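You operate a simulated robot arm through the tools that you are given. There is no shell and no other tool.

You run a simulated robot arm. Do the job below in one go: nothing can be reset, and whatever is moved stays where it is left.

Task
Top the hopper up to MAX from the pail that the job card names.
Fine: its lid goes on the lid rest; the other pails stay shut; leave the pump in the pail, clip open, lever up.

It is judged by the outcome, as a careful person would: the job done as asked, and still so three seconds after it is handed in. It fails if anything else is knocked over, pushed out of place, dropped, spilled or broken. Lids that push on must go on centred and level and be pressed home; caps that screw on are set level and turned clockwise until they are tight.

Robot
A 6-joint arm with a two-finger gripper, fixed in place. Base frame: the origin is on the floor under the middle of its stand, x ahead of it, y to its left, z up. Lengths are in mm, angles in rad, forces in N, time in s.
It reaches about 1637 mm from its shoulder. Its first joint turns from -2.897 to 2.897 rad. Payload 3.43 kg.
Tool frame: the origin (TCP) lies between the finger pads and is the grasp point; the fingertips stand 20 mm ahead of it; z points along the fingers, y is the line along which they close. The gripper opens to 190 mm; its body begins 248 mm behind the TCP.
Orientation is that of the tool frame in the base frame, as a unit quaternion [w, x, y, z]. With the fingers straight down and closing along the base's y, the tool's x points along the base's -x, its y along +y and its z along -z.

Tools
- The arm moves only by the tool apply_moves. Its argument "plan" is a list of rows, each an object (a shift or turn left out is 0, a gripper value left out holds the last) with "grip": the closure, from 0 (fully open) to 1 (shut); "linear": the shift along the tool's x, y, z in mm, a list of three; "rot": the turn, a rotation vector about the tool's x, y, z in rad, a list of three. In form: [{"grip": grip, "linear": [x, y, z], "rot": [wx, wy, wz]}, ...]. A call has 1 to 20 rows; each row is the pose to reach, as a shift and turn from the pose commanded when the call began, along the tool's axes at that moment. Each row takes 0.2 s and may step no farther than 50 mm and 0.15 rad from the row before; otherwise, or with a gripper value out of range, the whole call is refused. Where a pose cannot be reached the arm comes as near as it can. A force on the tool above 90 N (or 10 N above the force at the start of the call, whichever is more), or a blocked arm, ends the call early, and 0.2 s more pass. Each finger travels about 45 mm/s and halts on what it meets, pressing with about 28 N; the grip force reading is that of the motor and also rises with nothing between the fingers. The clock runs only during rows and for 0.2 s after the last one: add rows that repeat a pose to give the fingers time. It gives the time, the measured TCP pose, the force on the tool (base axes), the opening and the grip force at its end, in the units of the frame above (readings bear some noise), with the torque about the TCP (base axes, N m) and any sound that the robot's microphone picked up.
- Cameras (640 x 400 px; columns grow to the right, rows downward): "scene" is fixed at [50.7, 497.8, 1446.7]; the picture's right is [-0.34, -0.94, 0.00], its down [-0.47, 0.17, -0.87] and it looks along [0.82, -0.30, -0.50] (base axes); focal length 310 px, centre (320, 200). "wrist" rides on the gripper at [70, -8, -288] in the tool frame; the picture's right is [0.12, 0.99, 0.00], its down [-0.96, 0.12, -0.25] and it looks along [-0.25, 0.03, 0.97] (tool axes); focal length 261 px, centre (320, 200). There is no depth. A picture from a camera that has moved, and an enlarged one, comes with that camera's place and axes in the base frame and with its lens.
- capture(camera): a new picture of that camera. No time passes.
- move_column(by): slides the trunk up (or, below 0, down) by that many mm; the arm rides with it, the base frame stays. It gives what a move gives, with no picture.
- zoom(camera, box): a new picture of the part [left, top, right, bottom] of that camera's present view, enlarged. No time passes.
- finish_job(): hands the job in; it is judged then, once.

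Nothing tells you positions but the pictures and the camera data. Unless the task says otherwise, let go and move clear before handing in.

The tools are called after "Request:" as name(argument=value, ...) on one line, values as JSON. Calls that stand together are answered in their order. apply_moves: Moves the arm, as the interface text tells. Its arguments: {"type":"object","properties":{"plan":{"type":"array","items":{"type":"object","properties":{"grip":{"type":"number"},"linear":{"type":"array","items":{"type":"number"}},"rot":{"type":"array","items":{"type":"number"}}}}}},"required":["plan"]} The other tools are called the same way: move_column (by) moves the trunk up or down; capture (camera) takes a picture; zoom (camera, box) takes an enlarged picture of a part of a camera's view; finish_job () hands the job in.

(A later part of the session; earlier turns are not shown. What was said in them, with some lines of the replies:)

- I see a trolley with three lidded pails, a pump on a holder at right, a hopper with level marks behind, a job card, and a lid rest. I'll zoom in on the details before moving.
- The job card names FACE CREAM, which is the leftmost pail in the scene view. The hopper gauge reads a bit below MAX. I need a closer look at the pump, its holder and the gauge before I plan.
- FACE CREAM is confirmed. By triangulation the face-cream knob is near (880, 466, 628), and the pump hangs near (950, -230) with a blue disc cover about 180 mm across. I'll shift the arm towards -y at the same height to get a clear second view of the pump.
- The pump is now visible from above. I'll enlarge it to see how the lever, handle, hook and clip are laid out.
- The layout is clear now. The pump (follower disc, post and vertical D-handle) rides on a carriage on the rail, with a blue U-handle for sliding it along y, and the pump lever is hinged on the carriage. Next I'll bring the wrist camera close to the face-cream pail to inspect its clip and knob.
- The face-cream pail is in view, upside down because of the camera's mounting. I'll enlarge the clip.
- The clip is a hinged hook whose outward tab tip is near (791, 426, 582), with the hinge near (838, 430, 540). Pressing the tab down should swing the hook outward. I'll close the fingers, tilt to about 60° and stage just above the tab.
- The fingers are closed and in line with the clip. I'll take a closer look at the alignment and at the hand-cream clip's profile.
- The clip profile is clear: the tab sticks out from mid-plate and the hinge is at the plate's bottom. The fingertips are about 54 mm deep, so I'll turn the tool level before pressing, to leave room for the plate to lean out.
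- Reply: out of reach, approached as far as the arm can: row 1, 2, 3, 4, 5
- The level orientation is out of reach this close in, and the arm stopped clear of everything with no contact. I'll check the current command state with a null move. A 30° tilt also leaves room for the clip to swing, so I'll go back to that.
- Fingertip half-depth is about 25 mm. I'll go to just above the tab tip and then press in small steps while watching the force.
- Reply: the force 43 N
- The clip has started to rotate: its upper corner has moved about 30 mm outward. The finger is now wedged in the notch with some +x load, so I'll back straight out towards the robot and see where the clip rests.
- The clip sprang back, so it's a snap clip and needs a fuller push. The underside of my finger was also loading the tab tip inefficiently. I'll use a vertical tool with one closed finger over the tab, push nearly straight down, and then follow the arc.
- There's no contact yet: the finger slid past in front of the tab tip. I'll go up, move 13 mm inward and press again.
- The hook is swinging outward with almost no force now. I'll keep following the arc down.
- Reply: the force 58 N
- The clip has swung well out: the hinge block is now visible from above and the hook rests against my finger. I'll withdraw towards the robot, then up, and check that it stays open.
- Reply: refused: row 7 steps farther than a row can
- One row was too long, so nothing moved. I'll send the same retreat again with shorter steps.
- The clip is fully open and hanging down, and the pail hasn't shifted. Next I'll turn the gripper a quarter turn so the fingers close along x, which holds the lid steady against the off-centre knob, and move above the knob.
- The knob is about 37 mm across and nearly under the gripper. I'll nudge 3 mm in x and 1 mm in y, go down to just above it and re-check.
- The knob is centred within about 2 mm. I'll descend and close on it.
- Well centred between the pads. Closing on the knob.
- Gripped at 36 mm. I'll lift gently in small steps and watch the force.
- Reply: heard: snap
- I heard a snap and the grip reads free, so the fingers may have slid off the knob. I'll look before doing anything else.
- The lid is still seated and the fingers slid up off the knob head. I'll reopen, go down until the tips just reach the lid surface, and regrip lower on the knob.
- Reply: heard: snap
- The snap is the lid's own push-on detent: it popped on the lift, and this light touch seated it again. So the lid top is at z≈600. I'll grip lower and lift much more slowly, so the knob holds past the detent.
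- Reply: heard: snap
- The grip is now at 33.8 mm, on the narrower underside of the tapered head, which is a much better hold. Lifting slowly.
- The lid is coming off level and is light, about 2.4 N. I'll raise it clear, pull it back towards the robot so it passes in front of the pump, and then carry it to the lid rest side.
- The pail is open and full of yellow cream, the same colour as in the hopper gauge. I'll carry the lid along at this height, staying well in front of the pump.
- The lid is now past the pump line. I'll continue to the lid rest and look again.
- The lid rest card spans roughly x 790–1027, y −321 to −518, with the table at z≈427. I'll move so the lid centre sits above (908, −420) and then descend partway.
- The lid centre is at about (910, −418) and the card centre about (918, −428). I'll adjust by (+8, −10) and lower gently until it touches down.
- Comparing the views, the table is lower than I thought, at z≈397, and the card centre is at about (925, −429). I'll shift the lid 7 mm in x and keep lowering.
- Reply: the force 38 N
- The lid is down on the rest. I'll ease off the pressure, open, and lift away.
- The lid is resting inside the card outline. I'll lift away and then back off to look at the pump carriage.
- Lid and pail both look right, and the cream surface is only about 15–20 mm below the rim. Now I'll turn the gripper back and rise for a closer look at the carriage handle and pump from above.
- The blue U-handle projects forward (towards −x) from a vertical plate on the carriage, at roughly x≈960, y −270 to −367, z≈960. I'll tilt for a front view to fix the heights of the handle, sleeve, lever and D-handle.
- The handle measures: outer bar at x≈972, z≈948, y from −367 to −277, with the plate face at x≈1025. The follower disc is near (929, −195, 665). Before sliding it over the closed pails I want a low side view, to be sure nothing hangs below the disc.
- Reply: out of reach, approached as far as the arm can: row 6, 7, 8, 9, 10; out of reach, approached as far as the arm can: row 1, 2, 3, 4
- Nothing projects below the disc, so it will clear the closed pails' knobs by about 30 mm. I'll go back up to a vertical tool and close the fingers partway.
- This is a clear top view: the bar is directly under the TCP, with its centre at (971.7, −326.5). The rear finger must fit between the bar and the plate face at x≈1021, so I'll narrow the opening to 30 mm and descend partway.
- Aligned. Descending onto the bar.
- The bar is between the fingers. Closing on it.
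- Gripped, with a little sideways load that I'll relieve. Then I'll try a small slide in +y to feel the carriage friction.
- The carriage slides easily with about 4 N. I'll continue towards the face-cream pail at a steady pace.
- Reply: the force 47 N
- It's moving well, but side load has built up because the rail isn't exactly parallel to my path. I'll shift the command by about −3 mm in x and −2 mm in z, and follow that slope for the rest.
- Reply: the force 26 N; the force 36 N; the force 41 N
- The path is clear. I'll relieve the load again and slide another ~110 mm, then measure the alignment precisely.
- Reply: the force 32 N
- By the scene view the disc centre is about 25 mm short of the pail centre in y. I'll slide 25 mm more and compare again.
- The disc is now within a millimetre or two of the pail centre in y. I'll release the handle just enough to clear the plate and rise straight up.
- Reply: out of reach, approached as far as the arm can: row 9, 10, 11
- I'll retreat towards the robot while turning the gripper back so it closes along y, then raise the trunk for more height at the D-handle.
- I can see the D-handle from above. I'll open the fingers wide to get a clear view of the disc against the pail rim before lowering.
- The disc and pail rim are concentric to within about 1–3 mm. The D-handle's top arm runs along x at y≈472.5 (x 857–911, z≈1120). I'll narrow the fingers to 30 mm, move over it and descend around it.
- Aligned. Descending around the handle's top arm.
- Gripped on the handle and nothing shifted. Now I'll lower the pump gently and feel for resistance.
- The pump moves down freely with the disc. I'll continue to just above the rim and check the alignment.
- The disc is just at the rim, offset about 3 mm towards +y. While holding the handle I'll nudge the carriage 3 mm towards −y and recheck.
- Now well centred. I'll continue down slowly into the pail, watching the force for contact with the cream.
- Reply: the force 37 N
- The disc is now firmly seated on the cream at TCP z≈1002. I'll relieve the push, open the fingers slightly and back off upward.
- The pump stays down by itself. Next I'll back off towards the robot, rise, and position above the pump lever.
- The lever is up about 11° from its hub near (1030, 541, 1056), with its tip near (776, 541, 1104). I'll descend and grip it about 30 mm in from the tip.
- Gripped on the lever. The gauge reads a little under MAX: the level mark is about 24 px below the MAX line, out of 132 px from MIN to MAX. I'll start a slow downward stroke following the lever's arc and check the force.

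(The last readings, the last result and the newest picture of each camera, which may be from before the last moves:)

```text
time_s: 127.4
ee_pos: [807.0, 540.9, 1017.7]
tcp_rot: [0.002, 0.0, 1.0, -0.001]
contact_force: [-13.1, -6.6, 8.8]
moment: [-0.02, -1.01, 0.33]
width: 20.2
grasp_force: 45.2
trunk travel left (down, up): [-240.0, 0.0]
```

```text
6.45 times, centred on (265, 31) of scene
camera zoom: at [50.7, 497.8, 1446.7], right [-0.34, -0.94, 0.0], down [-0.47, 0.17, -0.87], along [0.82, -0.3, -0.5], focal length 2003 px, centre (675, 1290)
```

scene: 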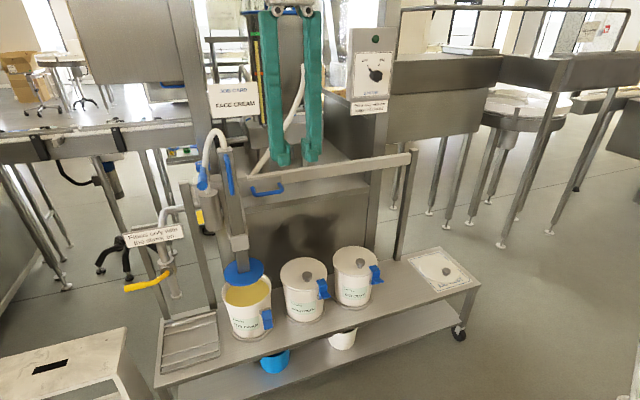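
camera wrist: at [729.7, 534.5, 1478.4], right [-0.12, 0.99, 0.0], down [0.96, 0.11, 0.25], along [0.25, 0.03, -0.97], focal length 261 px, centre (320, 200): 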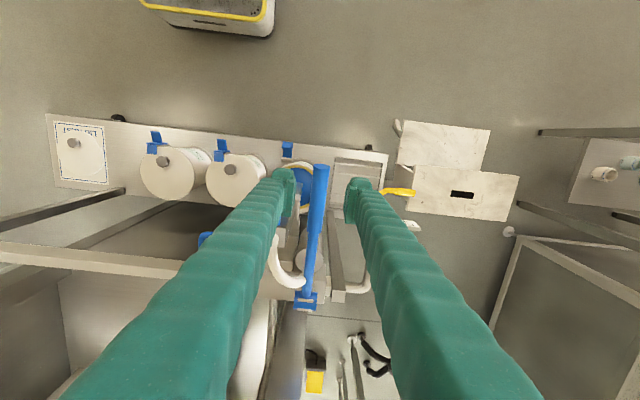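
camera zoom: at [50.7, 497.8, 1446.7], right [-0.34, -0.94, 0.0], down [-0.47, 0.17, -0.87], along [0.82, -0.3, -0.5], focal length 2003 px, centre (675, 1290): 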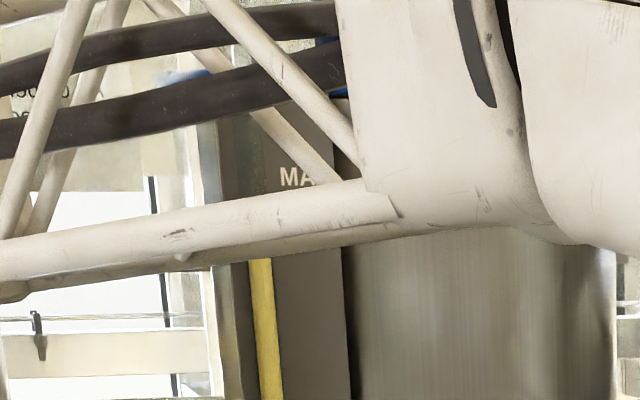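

Request:
apply_moves(plan=[{"grip": 1, "linear": [0, 0, 6.4]}, {"grip": 1, "linear": [-1.6, 0, 12.8]}, {"grip": 1, "linear": [-3.3, 0, 19.2]}, {"grip": 1, "linear": [-5.2, 0, 25.5]}, {"grip": 1, "linear": [-7.2, 0, 31.8]}, {"grip": 1, "linear": [-9.2, 0, 38]}])

Request:
zoom(camera="scene", box=[180, 120, 300, 240])

Request:
zoom(camera="scene", box=[240, 0, 290, 62])

```text
time_s: 128.8
ee_pos: [815.9, 540.6, 977.7]
tcp_rot: [0.001, 0.001, 1.0, -0.002]
contact_force: [-20.3, -5.2, 6.8]
moment: [-0.03, -0.92, 0.24]
width: 19.9
grasp_force: 44.8
trunk travel left (down, up): [-240.0, 0.0]
```

```text
3.33 times, centred on (240, 180) of scene
camera zoom: at [50.7, 497.8, 1446.7], right [-0.34, -0.94, 0.0], down [-0.47, 0.17, -0.87], along [0.82, -0.3, -0.5], focal length 1035 px, centre (587, 267)
```

zoom: 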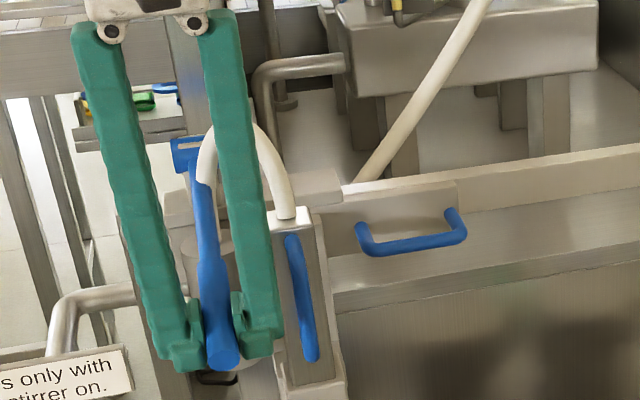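

```text
6.45 times, centred on (265, 31) of scene
camera zoom: at [50.7, 497.8, 1446.7], right [-0.34, -0.94, 0.0], down [-0.47, 0.17, -0.87], along [0.82, -0.3, -0.5], focal length 2003 px, centre (675, 1290)
```

zoom: 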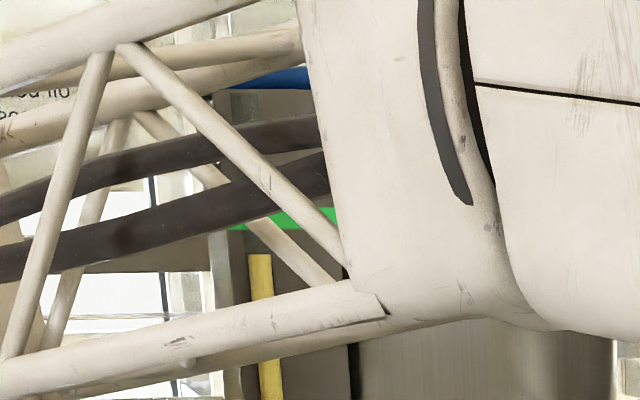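

The gauge is rising (top mark from 264 to 254 px in this view, MAX band at 208–229), so pumping works. I'll continue the downstroke towards its stop.

Request:
apply_moves(plan=[{"grip": 1, "linear": [0, 0, 6.1]}, {"grip": 1, "linear": [-2, 0, 12.2]}, {"grip": 1, "linear": [-4.5, 0, 18.2]}, {"grip": 1, "linear": [-7.4, 0, 24]}, {"grip": 1, "linear": [-10.4, 0, 29.8]}, {"grip": 1, "linear": [-13.6, 0, 35.6]}])

Request:
zoom(camera="scene", box=[180, 120, 300, 240])

Request:
zoom(camera="scene", box=[240, 0, 290, 62])

```text
time_s: 130.2
ee_pos: [830.1, 540.2, 942.1]
tcp_rot: [0.001, 0.001, 1.0, -0.002]
contact_force: [-16.7, -1.5, 7.6]
moment: [-0.07, -0.89, 0.23]
width: 19.9
grasp_force: 45.2
trunk travel left (down, up): [-240.0, 0.0]
```

```text
3.33 times, centred on (240, 180) of scene
camera zoom: at [50.7, 497.8, 1446.7], right [-0.34, -0.94, 0.0], down [-0.47, 0.17, -0.87], along [0.82, -0.3, -0.5], focal length 1035 px, centre (587, 267)
```

zoom: 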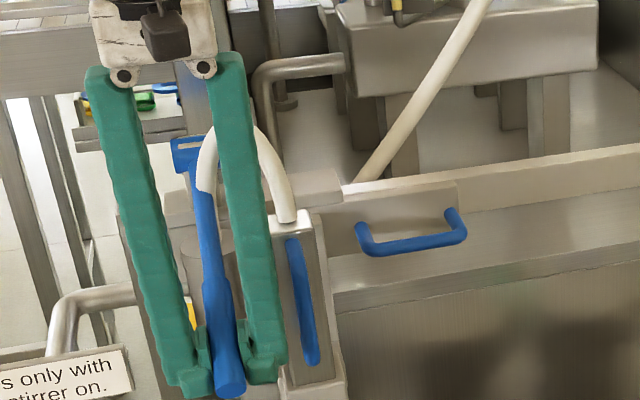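

```text
6.45 times, centred on (265, 31) of scene
camera zoom: at [50.7, 497.8, 1446.7], right [-0.34, -0.94, 0.0], down [-0.47, 0.17, -0.87], along [0.82, -0.3, -0.5], focal length 2003 px, centre (675, 1290)
```

zoom: 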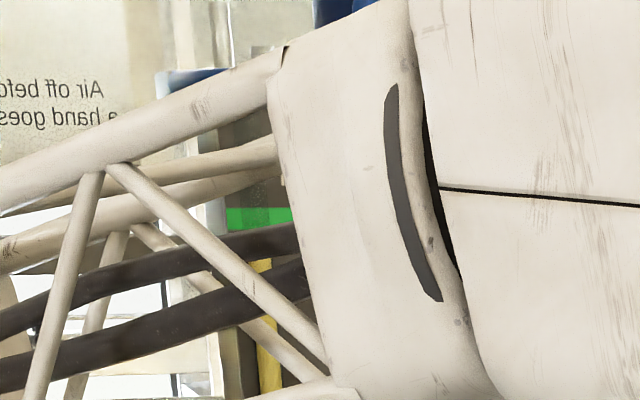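

Request:
apply_moves(plan=[{"grip": 1, "linear": [-2.5, 0, 5.6]}, {"grip": 1, "linear": [-5, 0, 11.2]}, {"grip": 1, "linear": [-8, 0, 16.6]}, {"grip": 1, "linear": [-11.4, 0, 22]}, {"grip": 1, "linear": [-15, 0, 27.2]}, {"grip": 1, "linear": [-18.6, 0, 32.2]}])

Request:
zoom(camera="scene", box=[180, 120, 300, 240])

Request:
zoom(camera="scene", box=[240, 0, 290, 62])

```text
time_s: 131.6
ee_pos: [848.8, 542.1, 908.4]
tcp_rot: [0.0, 0.001, 1.0, -0.002]
contact_force: [-0.1, 0.3, 0.1]
moment: [-0.1, -0.05, 0.04]
width: 0.1
grasp_force: 34.5
trunk travel left (down, up): [-240.0, 0.0]
```

```text
3.33 times, centred on (240, 180) of scene
camera zoom: at [50.7, 497.8, 1446.7], right [-0.34, -0.94, 0.0], down [-0.47, 0.17, -0.87], along [0.82, -0.3, -0.5], focal length 1035 px, centre (587, 267)
```

zoom: 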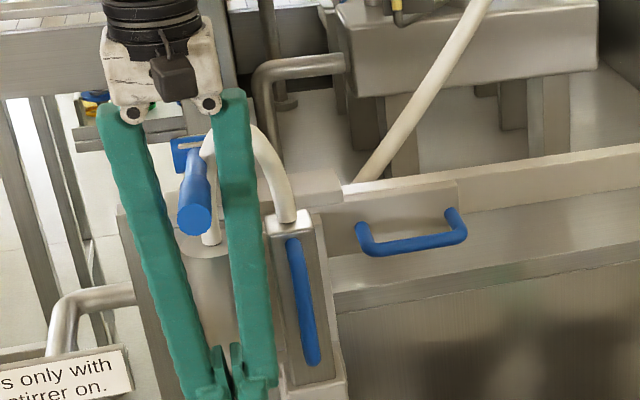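

```text
6.45 times, centred on (265, 31) of scene
camera zoom: at [50.7, 497.8, 1446.7], right [-0.34, -0.94, 0.0], down [-0.47, 0.17, -0.87], along [0.82, -0.3, -0.5], focal length 2003 px, centre (675, 1290)
```

zoom: 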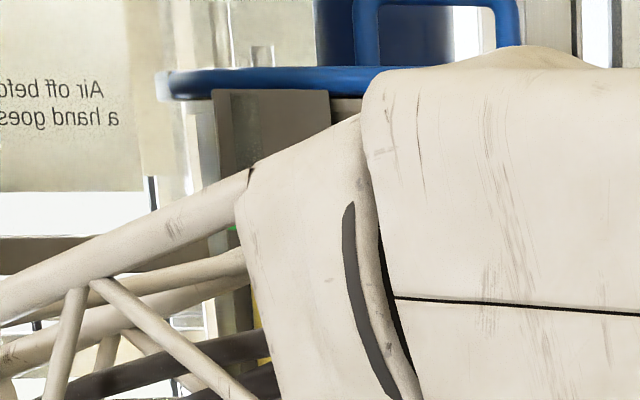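

The lever slipped from my grip at the end of the stroke and sprang back up, so it's self-returning. I'll slide my fingers out past the lever tip and read the gauge.

Request:
apply_moves(plan=[{"grip": 0.8, "linear": [0, 0, 0]}, {"grip": 0.8, "linear": [0, 0, 0]}, {"grip": 0.8, "linear": [30, 0, 0]}, {"grip": 0.8, "linear": [65, 0, 0]}, {"grip": 0.8, "linear": [100, 0, 0]}, {"grip": 0.8, "linear": [135, 0, 0]}, {"grip": 0.8, "linear": [135, 0, 0]}])

Request:
capture(camera="scene")

Request:
zoom(camera="scene", box=[240, 0, 290, 62])

Request:
zoom(camera="scene", box=[220, 250, 300, 320])

```text
time_s: 133.2
ee_pos: [714.6, 540.4, 910.5]
tcp_rot: [0.002, 0.002, 1.0, -0.001]
contact_force: [-0.3, 0.0, -0.4]
moment: [0.04, -0.02, -0.04]
width: 37.9
grasp_force: 0.1
trunk travel left (down, up): [-240.0, 0.0]
```

```text
taken
```

scene: 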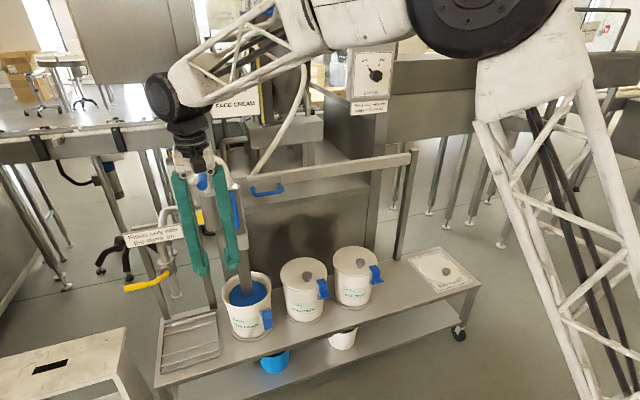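

```text
6.45 times, centred on (265, 31) of scene
camera zoom: at [50.7, 497.8, 1446.7], right [-0.34, -0.94, 0.0], down [-0.47, 0.17, -0.87], along [0.82, -0.3, -0.5], focal length 2003 px, centre (675, 1290)
```

zoom: 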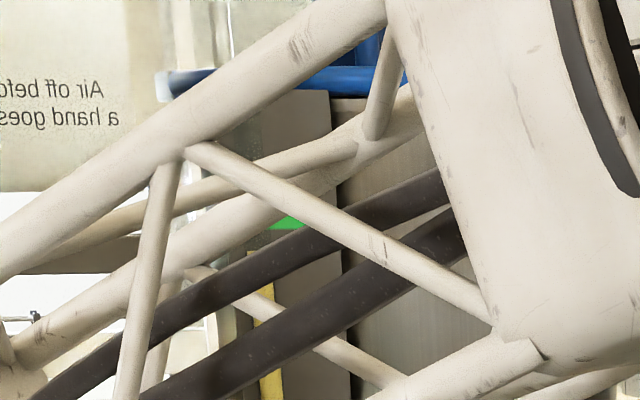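

```text
5.71 times, centred on (260, 285) of scene
camera zoom: at [50.7, 497.8, 1446.7], right [-0.34, -0.94, 0.0], down [-0.47, 0.17, -0.87], along [0.82, -0.3, -0.5], focal length 1774 px, centre (663, -286)
```

zoom: 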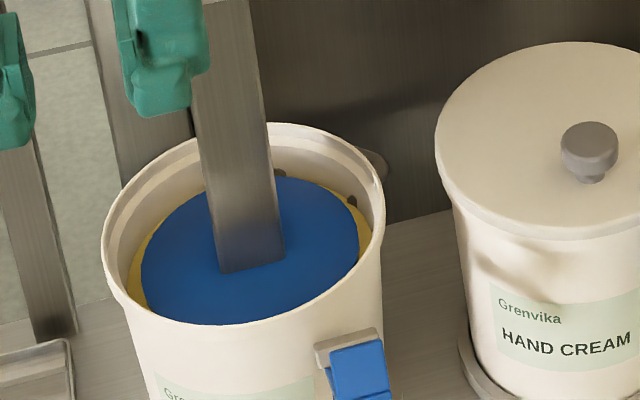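

The follower sank with the cream as it should. The forearm hides the gauge, so I'll swing the arm aside to read it properly.

Request:
apply_moves(plan=[{"grip": 0.8, "linear": [30, -35, 0]}, {"grip": 0.8, "linear": [50, -75, 0]}, {"grip": 0.8, "linear": [60, -120, 0]}, {"grip": 0.8, "linear": [60, -168, 0]}, {"grip": 0.8, "linear": [60, -216, 0]}, {"grip": 0.8, "linear": [60, -264, 0]}, {"grip": 0.8, "linear": [60, -312, 0]}, {"grip": 0.8, "linear": [60, -360, 0]}, {"grip": 0.8, "linear": [60, -408, 0]}, {"grip": 0.8, "linear": [60, -456, 0]}, {"grip": 0.8, "linear": [60, -500, 0]}, {"grip": 0.8, "linear": [60, -500, 0]}])

Request:
capture(camera="scene")

Request:
zoom(camera="scene", box=[240, 0, 290, 62])

Request:
zoom(camera="scene", box=[180, 100, 300, 340])

```text
time_s: 135.8
ee_pos: [651.2, 40.0, 912.9]
tcp_rot: [0.001, 0.001, 1.0, -0.001]
contact_force: [0.6, 0.3, -0.5]
moment: [-0.04, 0.01, 0.01]
width: 38.0
grasp_force: 0.0
trunk travel left (down, up): [-240.0, 0.0]
```

```text
taken
```

scene: 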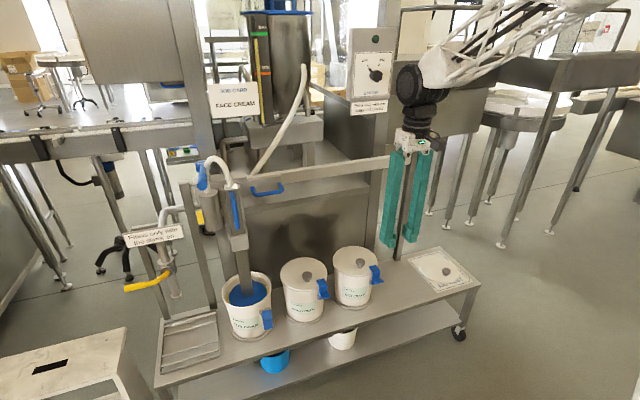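

```text
6.45 times, centred on (265, 31) of scene
camera zoom: at [50.7, 497.8, 1446.7], right [-0.34, -0.94, 0.0], down [-0.47, 0.17, -0.87], along [0.82, -0.3, -0.5], focal length 2003 px, centre (675, 1290)
```

zoom: 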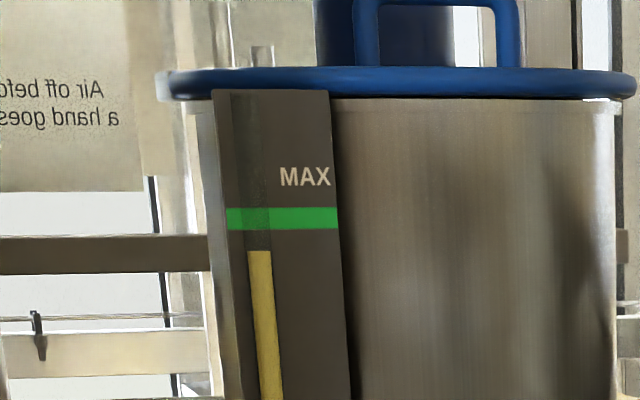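

```text
1.67 times, centred on (240, 220) of scene
camera zoom: at [50.7, 497.8, 1446.7], right [-0.34, -0.94, 0.0], down [-0.47, 0.17, -0.87], along [0.82, -0.3, -0.5], focal length 517 px, centre (453, 167)
```

zoom: 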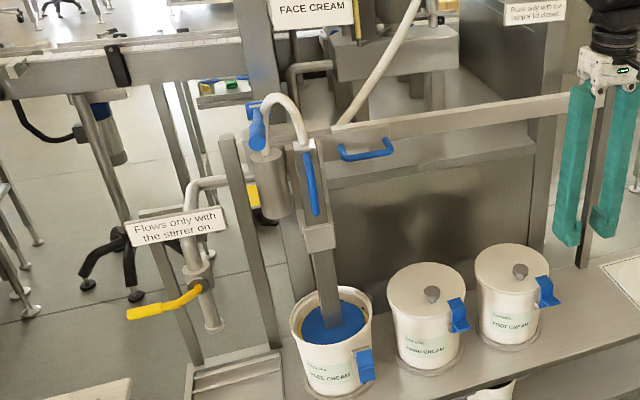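

The gauge now reads 250 px, with the MAX band centred on 218. One full stroke gave about 14 px, so I need a bit over two more. Since the lever springs back by itself, I'll press it from above with closed fingers.

Request:
apply_moves(plan=[{"grip": 1, "linear": [0, 38.5, -20.5]}, {"grip": 1, "linear": [0, 77, -41]}, {"grip": 1, "linear": [0, 115.5, -61.5]}, {"grip": 1, "linear": [0, 154, -82]}, {"grip": 1, "linear": [0, 192.5, -102.5]}, {"grip": 1, "linear": [0, 231, -123]}, {"grip": 1, "linear": [0, 269.5, -143.5]}, {"grip": 1, "linear": [0, 308, -164]}, {"grip": 1, "linear": [0, 346.5, -184.5]}, {"grip": 1, "linear": [0, 385, -205]}, {"grip": 1, "linear": [0, 423.5, -225.5]}, {"grip": 1, "linear": [0, 462, -246]}, {"grip": 1, "linear": [0, 502, -267]}, {"grip": 1, "linear": [-45, 502, -267]}, {"grip": 1, "linear": [-90, 502, -267]}, {"grip": 1, "linear": [-135, 502, -267]}, {"grip": 1, "linear": [-179, 502, -267]}, {"grip": 1, "linear": [-179, 502, -267]}])

Request:
zoom(camera="wrist", box=[240, 130, 400, 330])

Request:
zoom(camera="scene", box=[180, 90, 300, 210])

```text
time_s: 139.6
ee_pos: [833.7, 544.1, 1176.8]
tcp_rot: [0.001, 0.001, 1.0, -0.001]
contact_force: [1.3, 0.0, -0.6]
moment: [-0.09, 0.1, 0.04]
width: 0.1
grasp_force: 27.6
trunk travel left (down, up): [-240.0, 0.0]
```

```text
2.00 times, centred on (320, 230) of wrist
camera zoom: at [763.5, 537.3, 1464.3], right [-0.12, 0.99, 0.0], down [0.96, 0.11, 0.25], along [0.25, 0.03, -0.97], focal length 521 px, centre (320, 140)
```

zoom: 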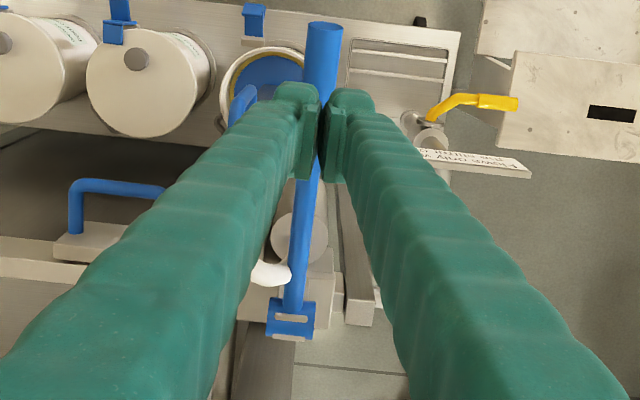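

```text
3.33 times, centred on (240, 150) of scene
camera zoom: at [50.7, 497.8, 1446.7], right [-0.34, -0.94, 0.0], down [-0.47, 0.17, -0.87], along [0.82, -0.3, -0.5], focal length 1035 px, centre (587, 367)
```

zoom: 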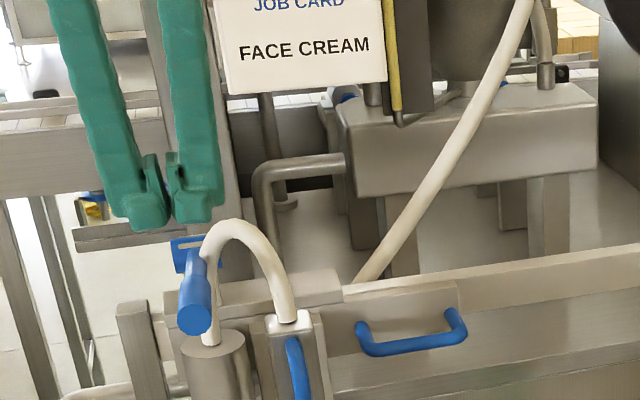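

The fingers are right above the lever. Pressing down in steps.

Request:
apply_moves(plan=[{"grip": 1, "linear": [0, -1, 20]}, {"grip": 1, "linear": [0, -1, 38]}, {"grip": 1, "linear": [0, -1, 48]}, {"grip": 1, "linear": [0, -1, 58]}, {"grip": 1, "linear": [0, -1, 68]}, {"grip": 1, "linear": [0, -1, 78]}, {"grip": 1, "linear": [0, -1, 88]}, {"grip": 1, "linear": [0, -1, 98]}])

Request:
zoom(camera="scene", box=[180, 90, 300, 210])

```text
time_s: 141.4
ee_pos: [833.3, 541.0, 1080.5]
tcp_rot: [0.002, 0.001, 1.0, -0.001]
contact_force: [-2.8, -2.5, 5.8]
moment: [-0.08, 0.16, -0.01]
width: 0.0
grasp_force: 27.6
trunk travel left (down, up): [-240.0, 0.0]
```

```text
3.33 times, centred on (240, 150) of scene
camera zoom: at [50.7, 497.8, 1446.7], right [-0.34, -0.94, 0.0], down [-0.47, 0.17, -0.87], along [0.82, -0.3, -0.5], focal length 1035 px, centre (587, 367)
```

zoom: 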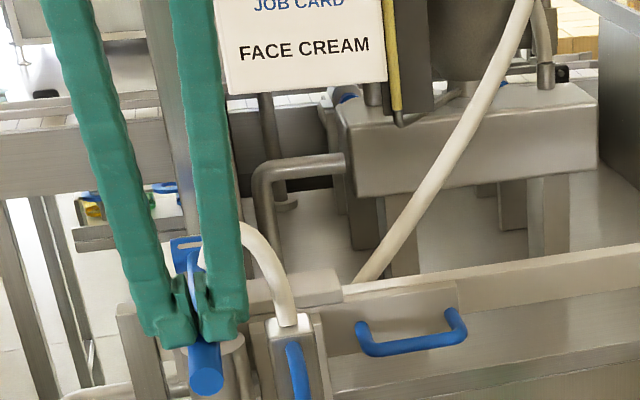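

Request:
apply_moves(plan=[{"grip": 1, "linear": [0, 0, 10]}, {"grip": 1, "linear": [0, 0, 20]}, {"grip": 1, "linear": [0, 0, 30]}, {"grip": 1, "linear": [0, 0, 40]}, {"grip": 1, "linear": [0, 0, 50]}, {"grip": 1, "linear": [0, 0, 60]}, {"grip": 1, "linear": [0, 0, 70]}, {"grip": 1, "linear": [0, 0, 80]}])

Request:
zoom(camera="scene", box=[180, 120, 300, 240])

```text
time_s: 143.2
ee_pos: [833.3, 540.5, 999.8]
tcp_rot: [0.002, 0.001, 1.0, -0.001]
contact_force: [0.5, -5.3, 10.8]
moment: [-0.12, -0.21, -0.1]
width: 6.1
grasp_force: 34.1
trunk travel left (down, up): [-240.0, 0.0]
```

```text
3.33 times, centred on (240, 180) of scene
camera zoom: at [50.7, 497.8, 1446.7], right [-0.34, -0.94, 0.0], down [-0.47, 0.17, -0.87], along [0.82, -0.3, -0.5], focal length 1035 px, centre (587, 267)
```

zoom: 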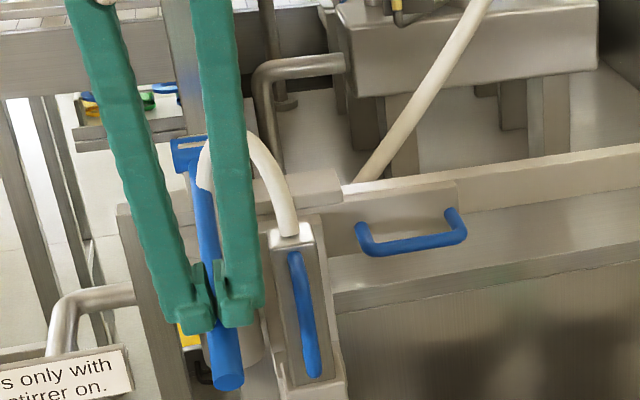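

Request:
apply_moves(plan=[{"grip": 1, "linear": [0, 0, 8]}, {"grip": 1, "linear": [0, 0, 16]}, {"grip": 1, "linear": [0, 0, 22]}])

Request:
zoom(camera="scene", box=[180, 120, 300, 240])

```text
time_s: 144.0
ee_pos: [833.8, 540.5, 988.6]
tcp_rot: [0.005, 0.002, 1.0, 0.002]
contact_force: [2.3, -2.8, 88.8]
moment: [-0.24, -1.49, -0.06]
width: 6.0
grasp_force: 34.9
trunk travel left (down, up): [-240.0, 0.0]
```

```text
3.33 times, centred on (240, 180) of scene
camera zoom: at [50.7, 497.8, 1446.7], right [-0.34, -0.94, 0.0], down [-0.47, 0.17, -0.87], along [0.82, -0.3, -0.5], focal length 1035 px, centre (587, 267)
```

zoom: 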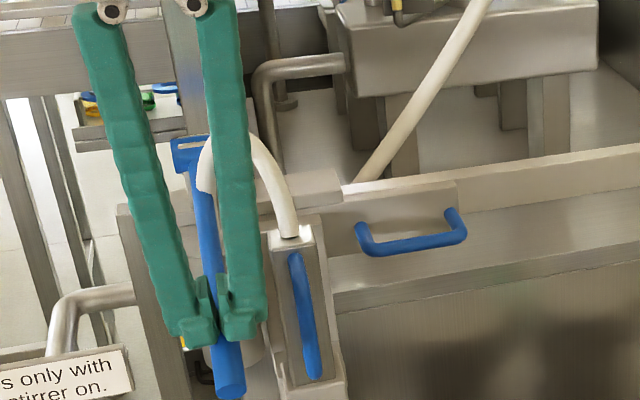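

That's the bottom stop, at TCP z≈989. Now I'll ease up and let the lever follow to its top.

Request:
apply_moves(plan=[{"grip": 1, "linear": [0, 0, -10]}, {"grip": 1, "linear": [0, 0, -22]}, {"grip": 1, "linear": [0, 0, -35]}, {"grip": 1, "linear": [0, 0, -48]}, {"grip": 1, "linear": [0, 0, -61]}, {"grip": 1, "linear": [0, 0, -74]}, {"grip": 1, "linear": [0, 0, -87]}, {"grip": 1, "linear": [0, 0, -100]}, {"grip": 1, "linear": [0, 0, -113]}, {"grip": 1, "linear": [0, 0, -126]}, {"grip": 1, "linear": [0, 0, -139]}, {"grip": 1, "linear": [0, 0, -152]}, {"grip": 1, "linear": [0, 0, -165]}, {"grip": 1, "linear": [0, 0, -180]}, {"grip": 1, "linear": [0, 0, -180]}])

Request:
zoom(camera="scene", box=[180, 90, 300, 210])

Request:
zoom(camera="scene", box=[240, 0, 290, 62])

```text
time_s: 147.2
ee_pos: [833.7, 541.3, 1158.1]
tcp_rot: [0.0, 0.002, 1.0, -0.002]
contact_force: [-0.6, 0.9, 0.1]
moment: [0.02, 0.0, 0.0]
width: 0.1
grasp_force: 34.4
trunk travel left (down, up): [-240.0, 0.0]
```

```text
3.33 times, centred on (240, 150) of scene
camera zoom: at [50.7, 497.8, 1446.7], right [-0.34, -0.94, 0.0], down [-0.47, 0.17, -0.87], along [0.82, -0.3, -0.5], focal length 1035 px, centre (587, 367)
```

zoom: 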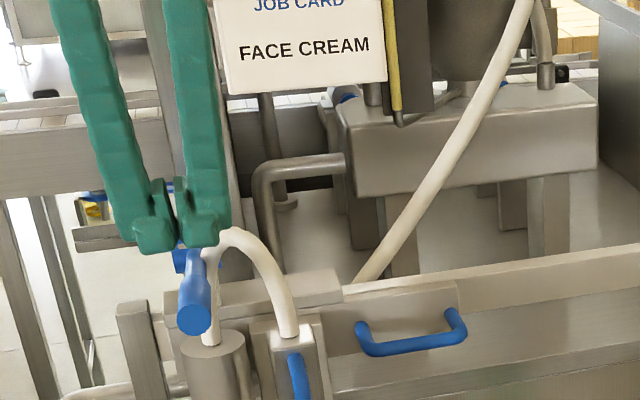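

```text
6.45 times, centred on (265, 31) of scene
camera zoom: at [50.7, 497.8, 1446.7], right [-0.34, -0.94, 0.0], down [-0.47, 0.17, -0.87], along [0.82, -0.3, -0.5], focal length 2003 px, centre (675, 1290)
```

zoom: 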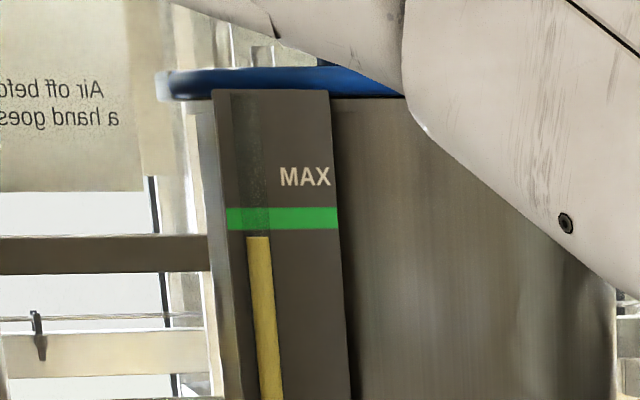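

The gauge is readable in this pose: 236 px, so again 14 px per stroke. One more full stroke should bring it to about 222, inside the MAX band. I'll offset 14 mm in y so a single finger presses squarely on the lever.

Request:
apply_moves(plan=[{"grip": 1, "linear": [0, 7, 0]}, {"grip": 1, "linear": [0, 14, 8]}, {"grip": 1, "linear": [0, 14, 18]}, {"grip": 1, "linear": [0, 14, 28]}, {"grip": 1, "linear": [0, 14, 38]}, {"grip": 1, "linear": [0, 14, 48]}, {"grip": 1, "linear": [0, 14, 58]}, {"grip": 1, "linear": [0, 14, 68]}, {"grip": 1, "linear": [0, 14, 78]}, {"grip": 1, "linear": [0, 14, 88]}, {"grip": 1, "linear": [0, 14, 98]}, {"grip": 1, "linear": [0, 14, 108]}, {"grip": 1, "linear": [0, 14, 118]}, {"grip": 1, "linear": [0, 14, 128]}, {"grip": 1, "linear": [0, 14, 138]}, {"grip": 1, "linear": [0, 14, 146]}, {"grip": 1, "linear": [0, 14, 154]}, {"grip": 1, "linear": [0, 14, 160]}])

Request:
zoom(camera="scene", box=[180, 120, 300, 240])

Request:
zoom(camera="scene", box=[240, 0, 290, 62])

```text
time_s: 151.0
ee_pos: [832.6, 554.8, 997.8]
tcp_rot: [0.002, 0.002, 1.0, -0.001]
contact_force: [0.0, 1.2, 11.3]
moment: [-0.12, -0.2, 0.06]
width: 0.0
grasp_force: 34.8
trunk travel left (down, up): [-240.0, 0.0]
```

```text
3.33 times, centred on (240, 180) of scene
camera zoom: at [50.7, 497.8, 1446.7], right [-0.34, -0.94, 0.0], down [-0.47, 0.17, -0.87], along [0.82, -0.3, -0.5], focal length 1035 px, centre (587, 267)
```

zoom: 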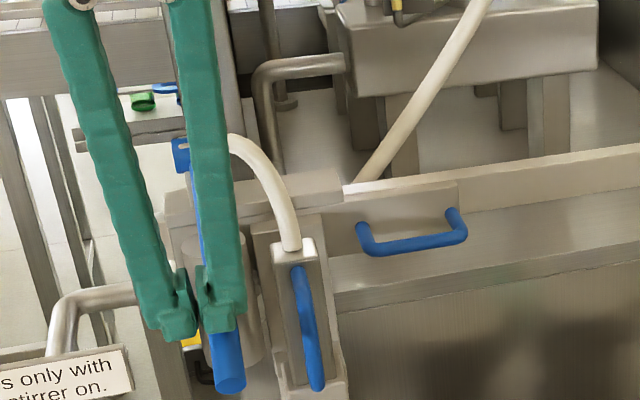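

```text
6.45 times, centred on (265, 31) of scene
camera zoom: at [50.7, 497.8, 1446.7], right [-0.34, -0.94, 0.0], down [-0.47, 0.17, -0.87], along [0.82, -0.3, -0.5], focal length 2003 px, centre (675, 1290)
```

zoom: 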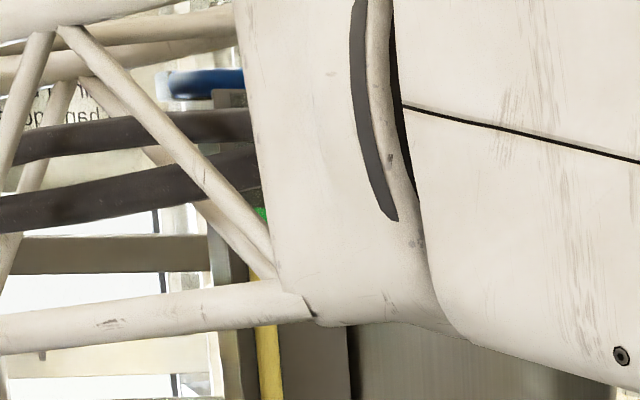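

Request:
apply_moves(plan=[{"grip": 1, "linear": [0, 0, 3]}, {"grip": 1, "linear": [0, 0, 6]}])

```text
time_s: 151.6
ee_pos: [834.0, 554.9, 991.6]
tcp_rot: [0.002, 0.002, 1.0, -0.001]
contact_force: [0.9, 0.4, 12.1]
moment: [-0.1, -0.2, 0.01]
width: 0.0
grasp_force: 35.1
trunk travel left (down, up): [-240.0, 0.0]
```

Near the stop. I'll let the lever come up now and read the gauge.

Request:
apply_moves(plan=[{"grip": 1, "linear": [0, 0, -10]}, {"grip": 1, "linear": [0, 0, -22]}, {"grip": 1, "linear": [0, 0, -35]}, {"grip": 1, "linear": [0, 0, -48]}, {"grip": 1, "linear": [0, 0, -61]}, {"grip": 1, "linear": [0, 0, -74]}, {"grip": 1, "linear": [0, 0, -87]}, {"grip": 1, "linear": [0, 0, -100]}, {"grip": 1, "linear": [0, 0, -113]}, {"grip": 1, "linear": [0, 0, -126]}, {"grip": 1, "linear": [0, 0, -139]}, {"grip": 1, "linear": [0, 0, -152]}, {"grip": 1, "linear": [0, -7, -161]}, {"grip": 1, "linear": [0, -14, -166]}, {"grip": 1, "linear": [0, -14, -166]}])

Request:
zoom(camera="scene", box=[240, 0, 290, 62])

Request:
zoom(camera="scene", box=[180, 90, 300, 210])

Request:
zoom(camera="scene", box=[220, 250, 300, 320])

```text
time_s: 154.8
ee_pos: [833.6, 541.9, 1158.3]
tcp_rot: [0.002, 0.002, 1.0, -0.002]
contact_force: [-0.2, 0.6, -0.5]
moment: [-0.02, 0.0, 0.02]
width: 0.0
grasp_force: 33.9
trunk travel left (down, up): [-240.0, 0.0]
```

```text
6.45 times, centred on (265, 31) of scene
camera zoom: at [50.7, 497.8, 1446.7], right [-0.34, -0.94, 0.0], down [-0.47, 0.17, -0.87], along [0.82, -0.3, -0.5], focal length 2003 px, centre (675, 1290)
```

zoom: 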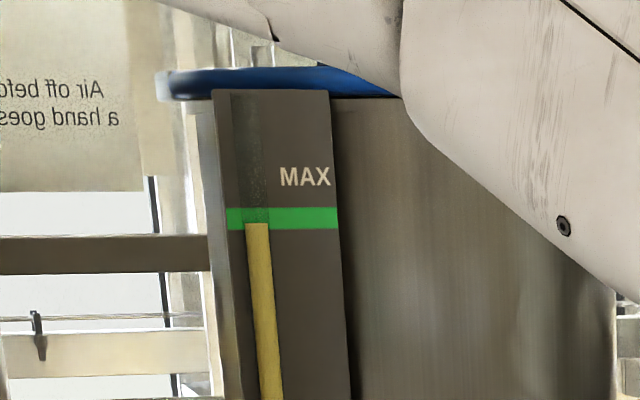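

```text
3.33 times, centred on (240, 150) of scene
camera zoom: at [50.7, 497.8, 1446.7], right [-0.34, -0.94, 0.0], down [-0.47, 0.17, -0.87], along [0.82, -0.3, -0.5], focal length 1035 px, centre (587, 367)
```

zoom: 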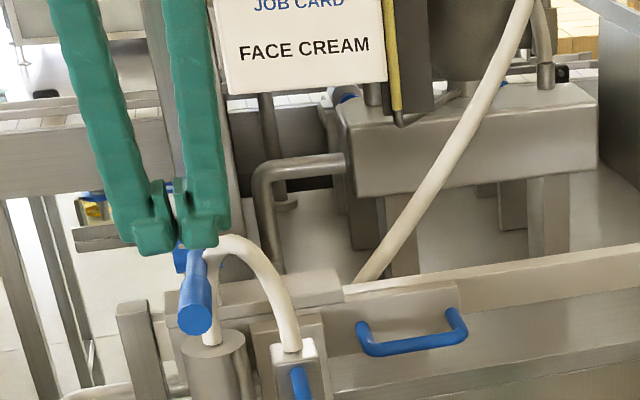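

```text
5.71 times, centred on (260, 285) of scene
camera zoom: at [50.7, 497.8, 1446.7], right [-0.34, -0.94, 0.0], down [-0.47, 0.17, -0.87], along [0.82, -0.3, -0.5], focal length 1774 px, centre (663, -286)
```

zoom: 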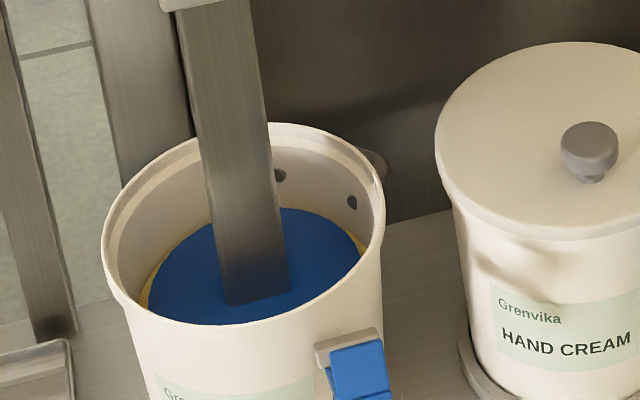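

The level is now at 223 px, inside the MAX band (208–229), just under its middle. A small partial stroke of about 13° should centre it.

Request:
apply_moves(plan=[{"grip": 1, "linear": [0, 0, 10]}, {"grip": 1, "linear": [0, 0, 20]}, {"grip": 1, "linear": [0, 0, 30]}, {"grip": 1, "linear": [0, 0, 40]}, {"grip": 1, "linear": [0, 0, 50]}, {"grip": 1, "linear": [0, 0, 60]}, {"grip": 1, "linear": [0, 0, 70]}, {"grip": 1, "linear": [0, 0, 78]}, {"grip": 1, "linear": [0, 0, 78]}, {"grip": 1, "linear": [0, 0, 66]}, {"grip": 1, "linear": [0, 0, 52]}, {"grip": 1, "linear": [0, 0, 38]}, {"grip": 1, "linear": [0, 0, 24]}, {"grip": 1, "linear": [0, 0, 10]}, {"grip": 1, "linear": [0, 0, 0]}, {"grip": 1, "linear": [0, 0, -5]}])

Request:
zoom(camera="scene", box=[240, 0, 290, 62])

Request:
zoom(camera="scene", box=[180, 90, 300, 210])

```text
time_s: 158.2
ee_pos: [834.3, 542.5, 1161.3]
tcp_rot: [0.002, 0.002, 1.0, -0.001]
contact_force: [-0.3, 0.6, -0.1]
moment: [0.01, -0.01, 0.01]
width: 0.0
grasp_force: 33.7
trunk travel left (down, up): [-240.0, 0.0]
```

```text
6.45 times, centred on (265, 31) of scene
camera zoom: at [50.7, 497.8, 1446.7], right [-0.34, -0.94, 0.0], down [-0.47, 0.17, -0.87], along [0.82, -0.3, -0.5], focal length 2003 px, centre (675, 1290)
```

zoom: 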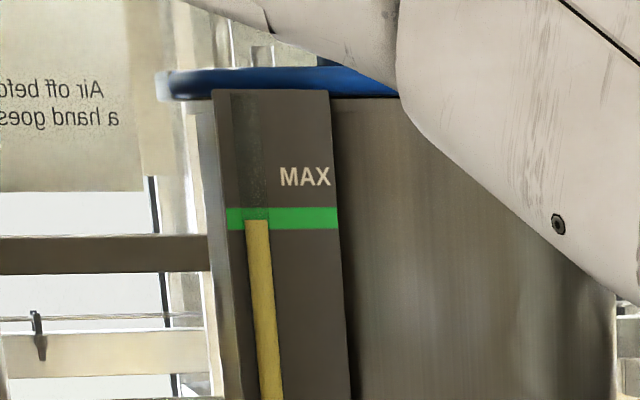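

```text
3.33 times, centred on (240, 150) of scene
camera zoom: at [50.7, 497.8, 1446.7], right [-0.34, -0.94, 0.0], down [-0.47, 0.17, -0.87], along [0.82, -0.3, -0.5], focal length 1035 px, centre (587, 367)
```

zoom: 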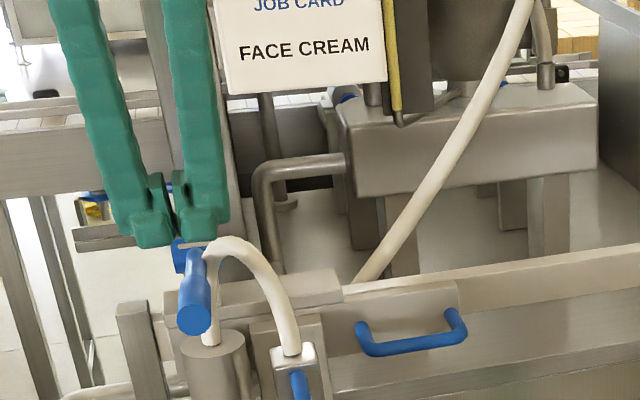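

Request:
zoom(camera="scene", box=[250, 20, 282, 40])

```text
16.00 times, centred on (266, 30) of scene
camera zoom: at [50.7, 497.8, 1446.7], right [-0.34, -0.94, 0.0], down [-0.47, 0.17, -0.87], along [0.82, -0.3, -0.5], focal length 4966 px, centre (1184, 2920)
```

zoom: 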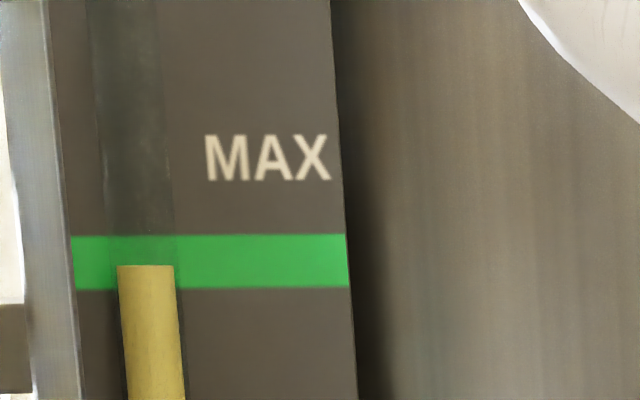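

The level sits essentially at the middle of the MAX band and the lever is back up. I'll move the arm clear and check the whole scene before handing in.

Request:
apply_moves(plan=[{"grip": 1, "linear": [0, 0, -15]}, {"grip": 1, "linear": [40, 0, -20]}, {"grip": 1, "linear": [85, 0, -20]}, {"grip": 1, "linear": [130, 0, -20]}, {"grip": 1, "linear": [175, 0, -20]}, {"grip": 1, "linear": [215, -20, -20]}, {"grip": 1, "linear": [225, -65, -20]}, {"grip": 1, "linear": [225, -110, -20]}, {"grip": 1, "linear": [225, -155, -20]}, {"grip": 1, "linear": [225, -200, -20]}, {"grip": 1, "linear": [225, -245, -20]}, {"grip": 1, "linear": [225, -290, -20]}, {"grip": 1, "linear": [225, -335, -20]}, {"grip": 1, "linear": [225, -380, -20]}, {"grip": 1, "linear": [225, -425, -20]}, {"grip": 1, "linear": [225, -470, -20]}, {"grip": 1, "linear": [225, -515, -20]}, {"grip": 1, "linear": [225, -560, -20]}, {"grip": 1, "linear": [225, -600, -20]}])

Request:
capture(camera="scene")

Request:
zoom(camera="scene", box=[250, 20, 282, 40])

Request:
zoom(camera="scene", box=[190, 230, 350, 350])

Request:
zoom(camera="scene", box=[330, 220, 500, 340])

Request:
zoom(camera="scene", box=[110, 140, 270, 320])

```text
time_s: 162.2
ee_pos: [605.3, -56.4, 1182.4]
tcp_rot: [0.002, 0.0, 1.0, -0.001]
contact_force: [0.7, 0.4, -0.2]
moment: [-0.1, 0.02, -0.02]
width: 0.0
grasp_force: 34.0
trunk travel left (down, up): [-240.0, 0.0]
```

```text
taken
```

scene: 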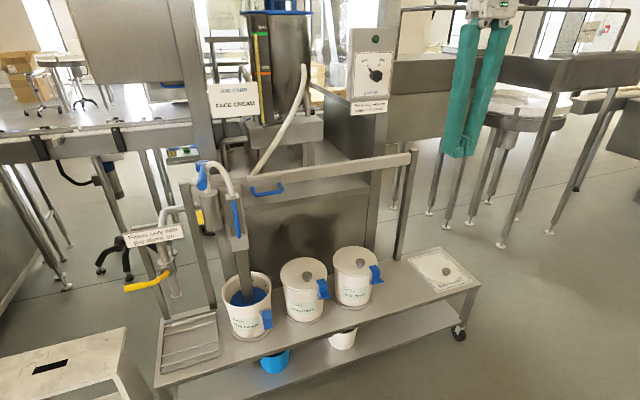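

```text
16.00 times, centred on (266, 30) of scene
camera zoom: at [50.7, 497.8, 1446.7], right [-0.34, -0.94, 0.0], down [-0.47, 0.17, -0.87], along [0.82, -0.3, -0.5], focal length 4966 px, centre (1184, 2920)
```

zoom: 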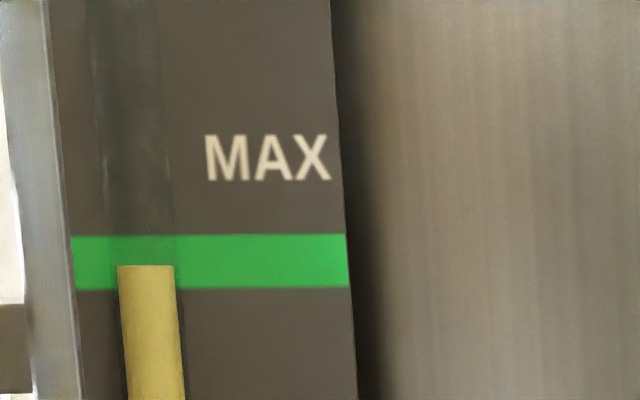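

```text
3.33 times, centred on (270, 290) of scene
camera zoom: at [50.7, 497.8, 1446.7], right [-0.34, -0.94, 0.0], down [-0.47, 0.17, -0.87], along [0.82, -0.3, -0.5], focal length 1035 px, centre (487, -100)
```

zoom: 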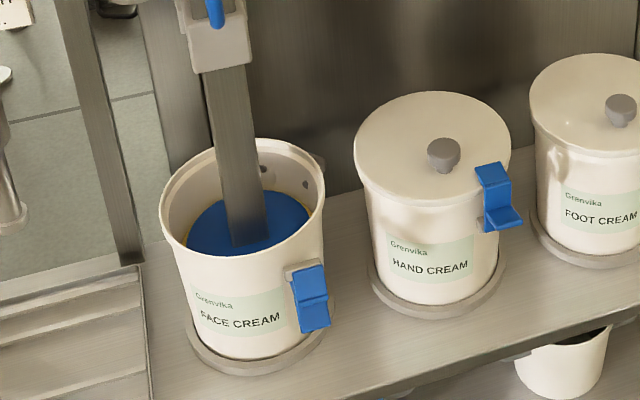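

```text
3.33 times, centred on (415, 280) of scene
camera zoom: at [50.7, 497.8, 1446.7], right [-0.34, -0.94, 0.0], down [-0.47, 0.17, -0.87], along [0.82, -0.3, -0.5], focal length 1035 px, centre (3, -67)
```

zoom: 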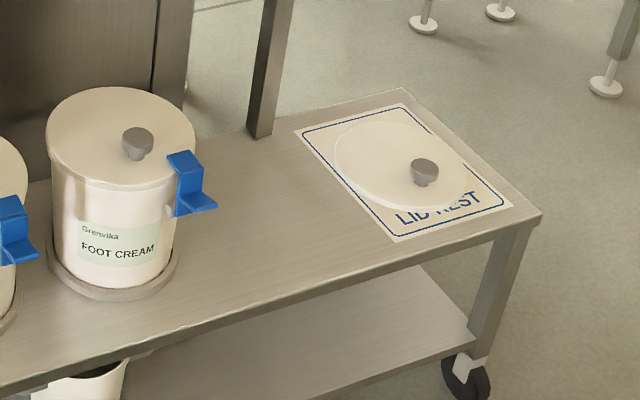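

```text
2.22 times, centred on (190, 230) of scene
camera zoom: at [50.7, 497.8, 1446.7], right [-0.34, -0.94, 0.0], down [-0.47, 0.17, -0.87], along [0.82, -0.3, -0.5], focal length 690 px, centre (609, 133)
```

zoom: 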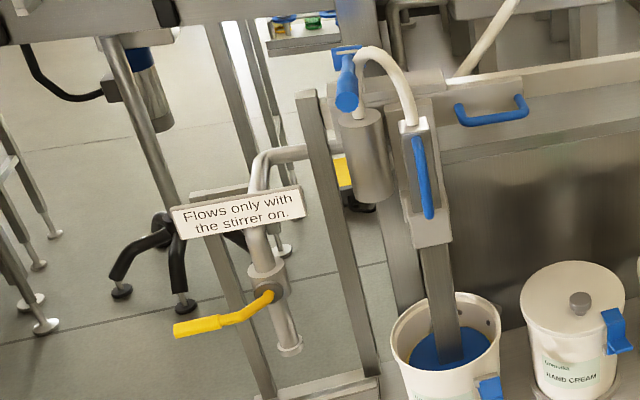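

The job is complete and everything I can see is stable:
- **Hopper:** the level is in the middle of the MAX band.
- **Pump:** it is in the face-cream pail with the lever up.
- **Face-cream pail:** the clip is open and the lid is on the lid rest.
- **Other pails:** both are still shut.
- **Arm:** it is clear of the trolley.

Handing in now.

Request:
finish_job()

```text
The job is handed in.
```

The hopper is topped up to MAX from the FACE CREAM pail that the job card names, and the job is handed in.

- **Level:** the gauge reads about the middle of the green MAX band, and the reading was unchanged after I moved the arm away.
- **Pump:** it is in the face-cream pail with the lever up.
- **Face-cream pail:** its clip is open, and its lid is inside the outline on the lid rest.
- **Other pails:** the hand cream and foot cream pails are still shut, and I saw no spills or anything knocked over.

Three things happened along the way that I could see no damage from:

- **Clip:** it sprang back on the first push, so I had to press it a second time to open it.
- **Lid:** my grip slipped off the knob on the first lift. The lid stayed on the pail and came off on the second try.
- **Lever:** it slipped out of the grip at the end of the first stroke and sprang back up.
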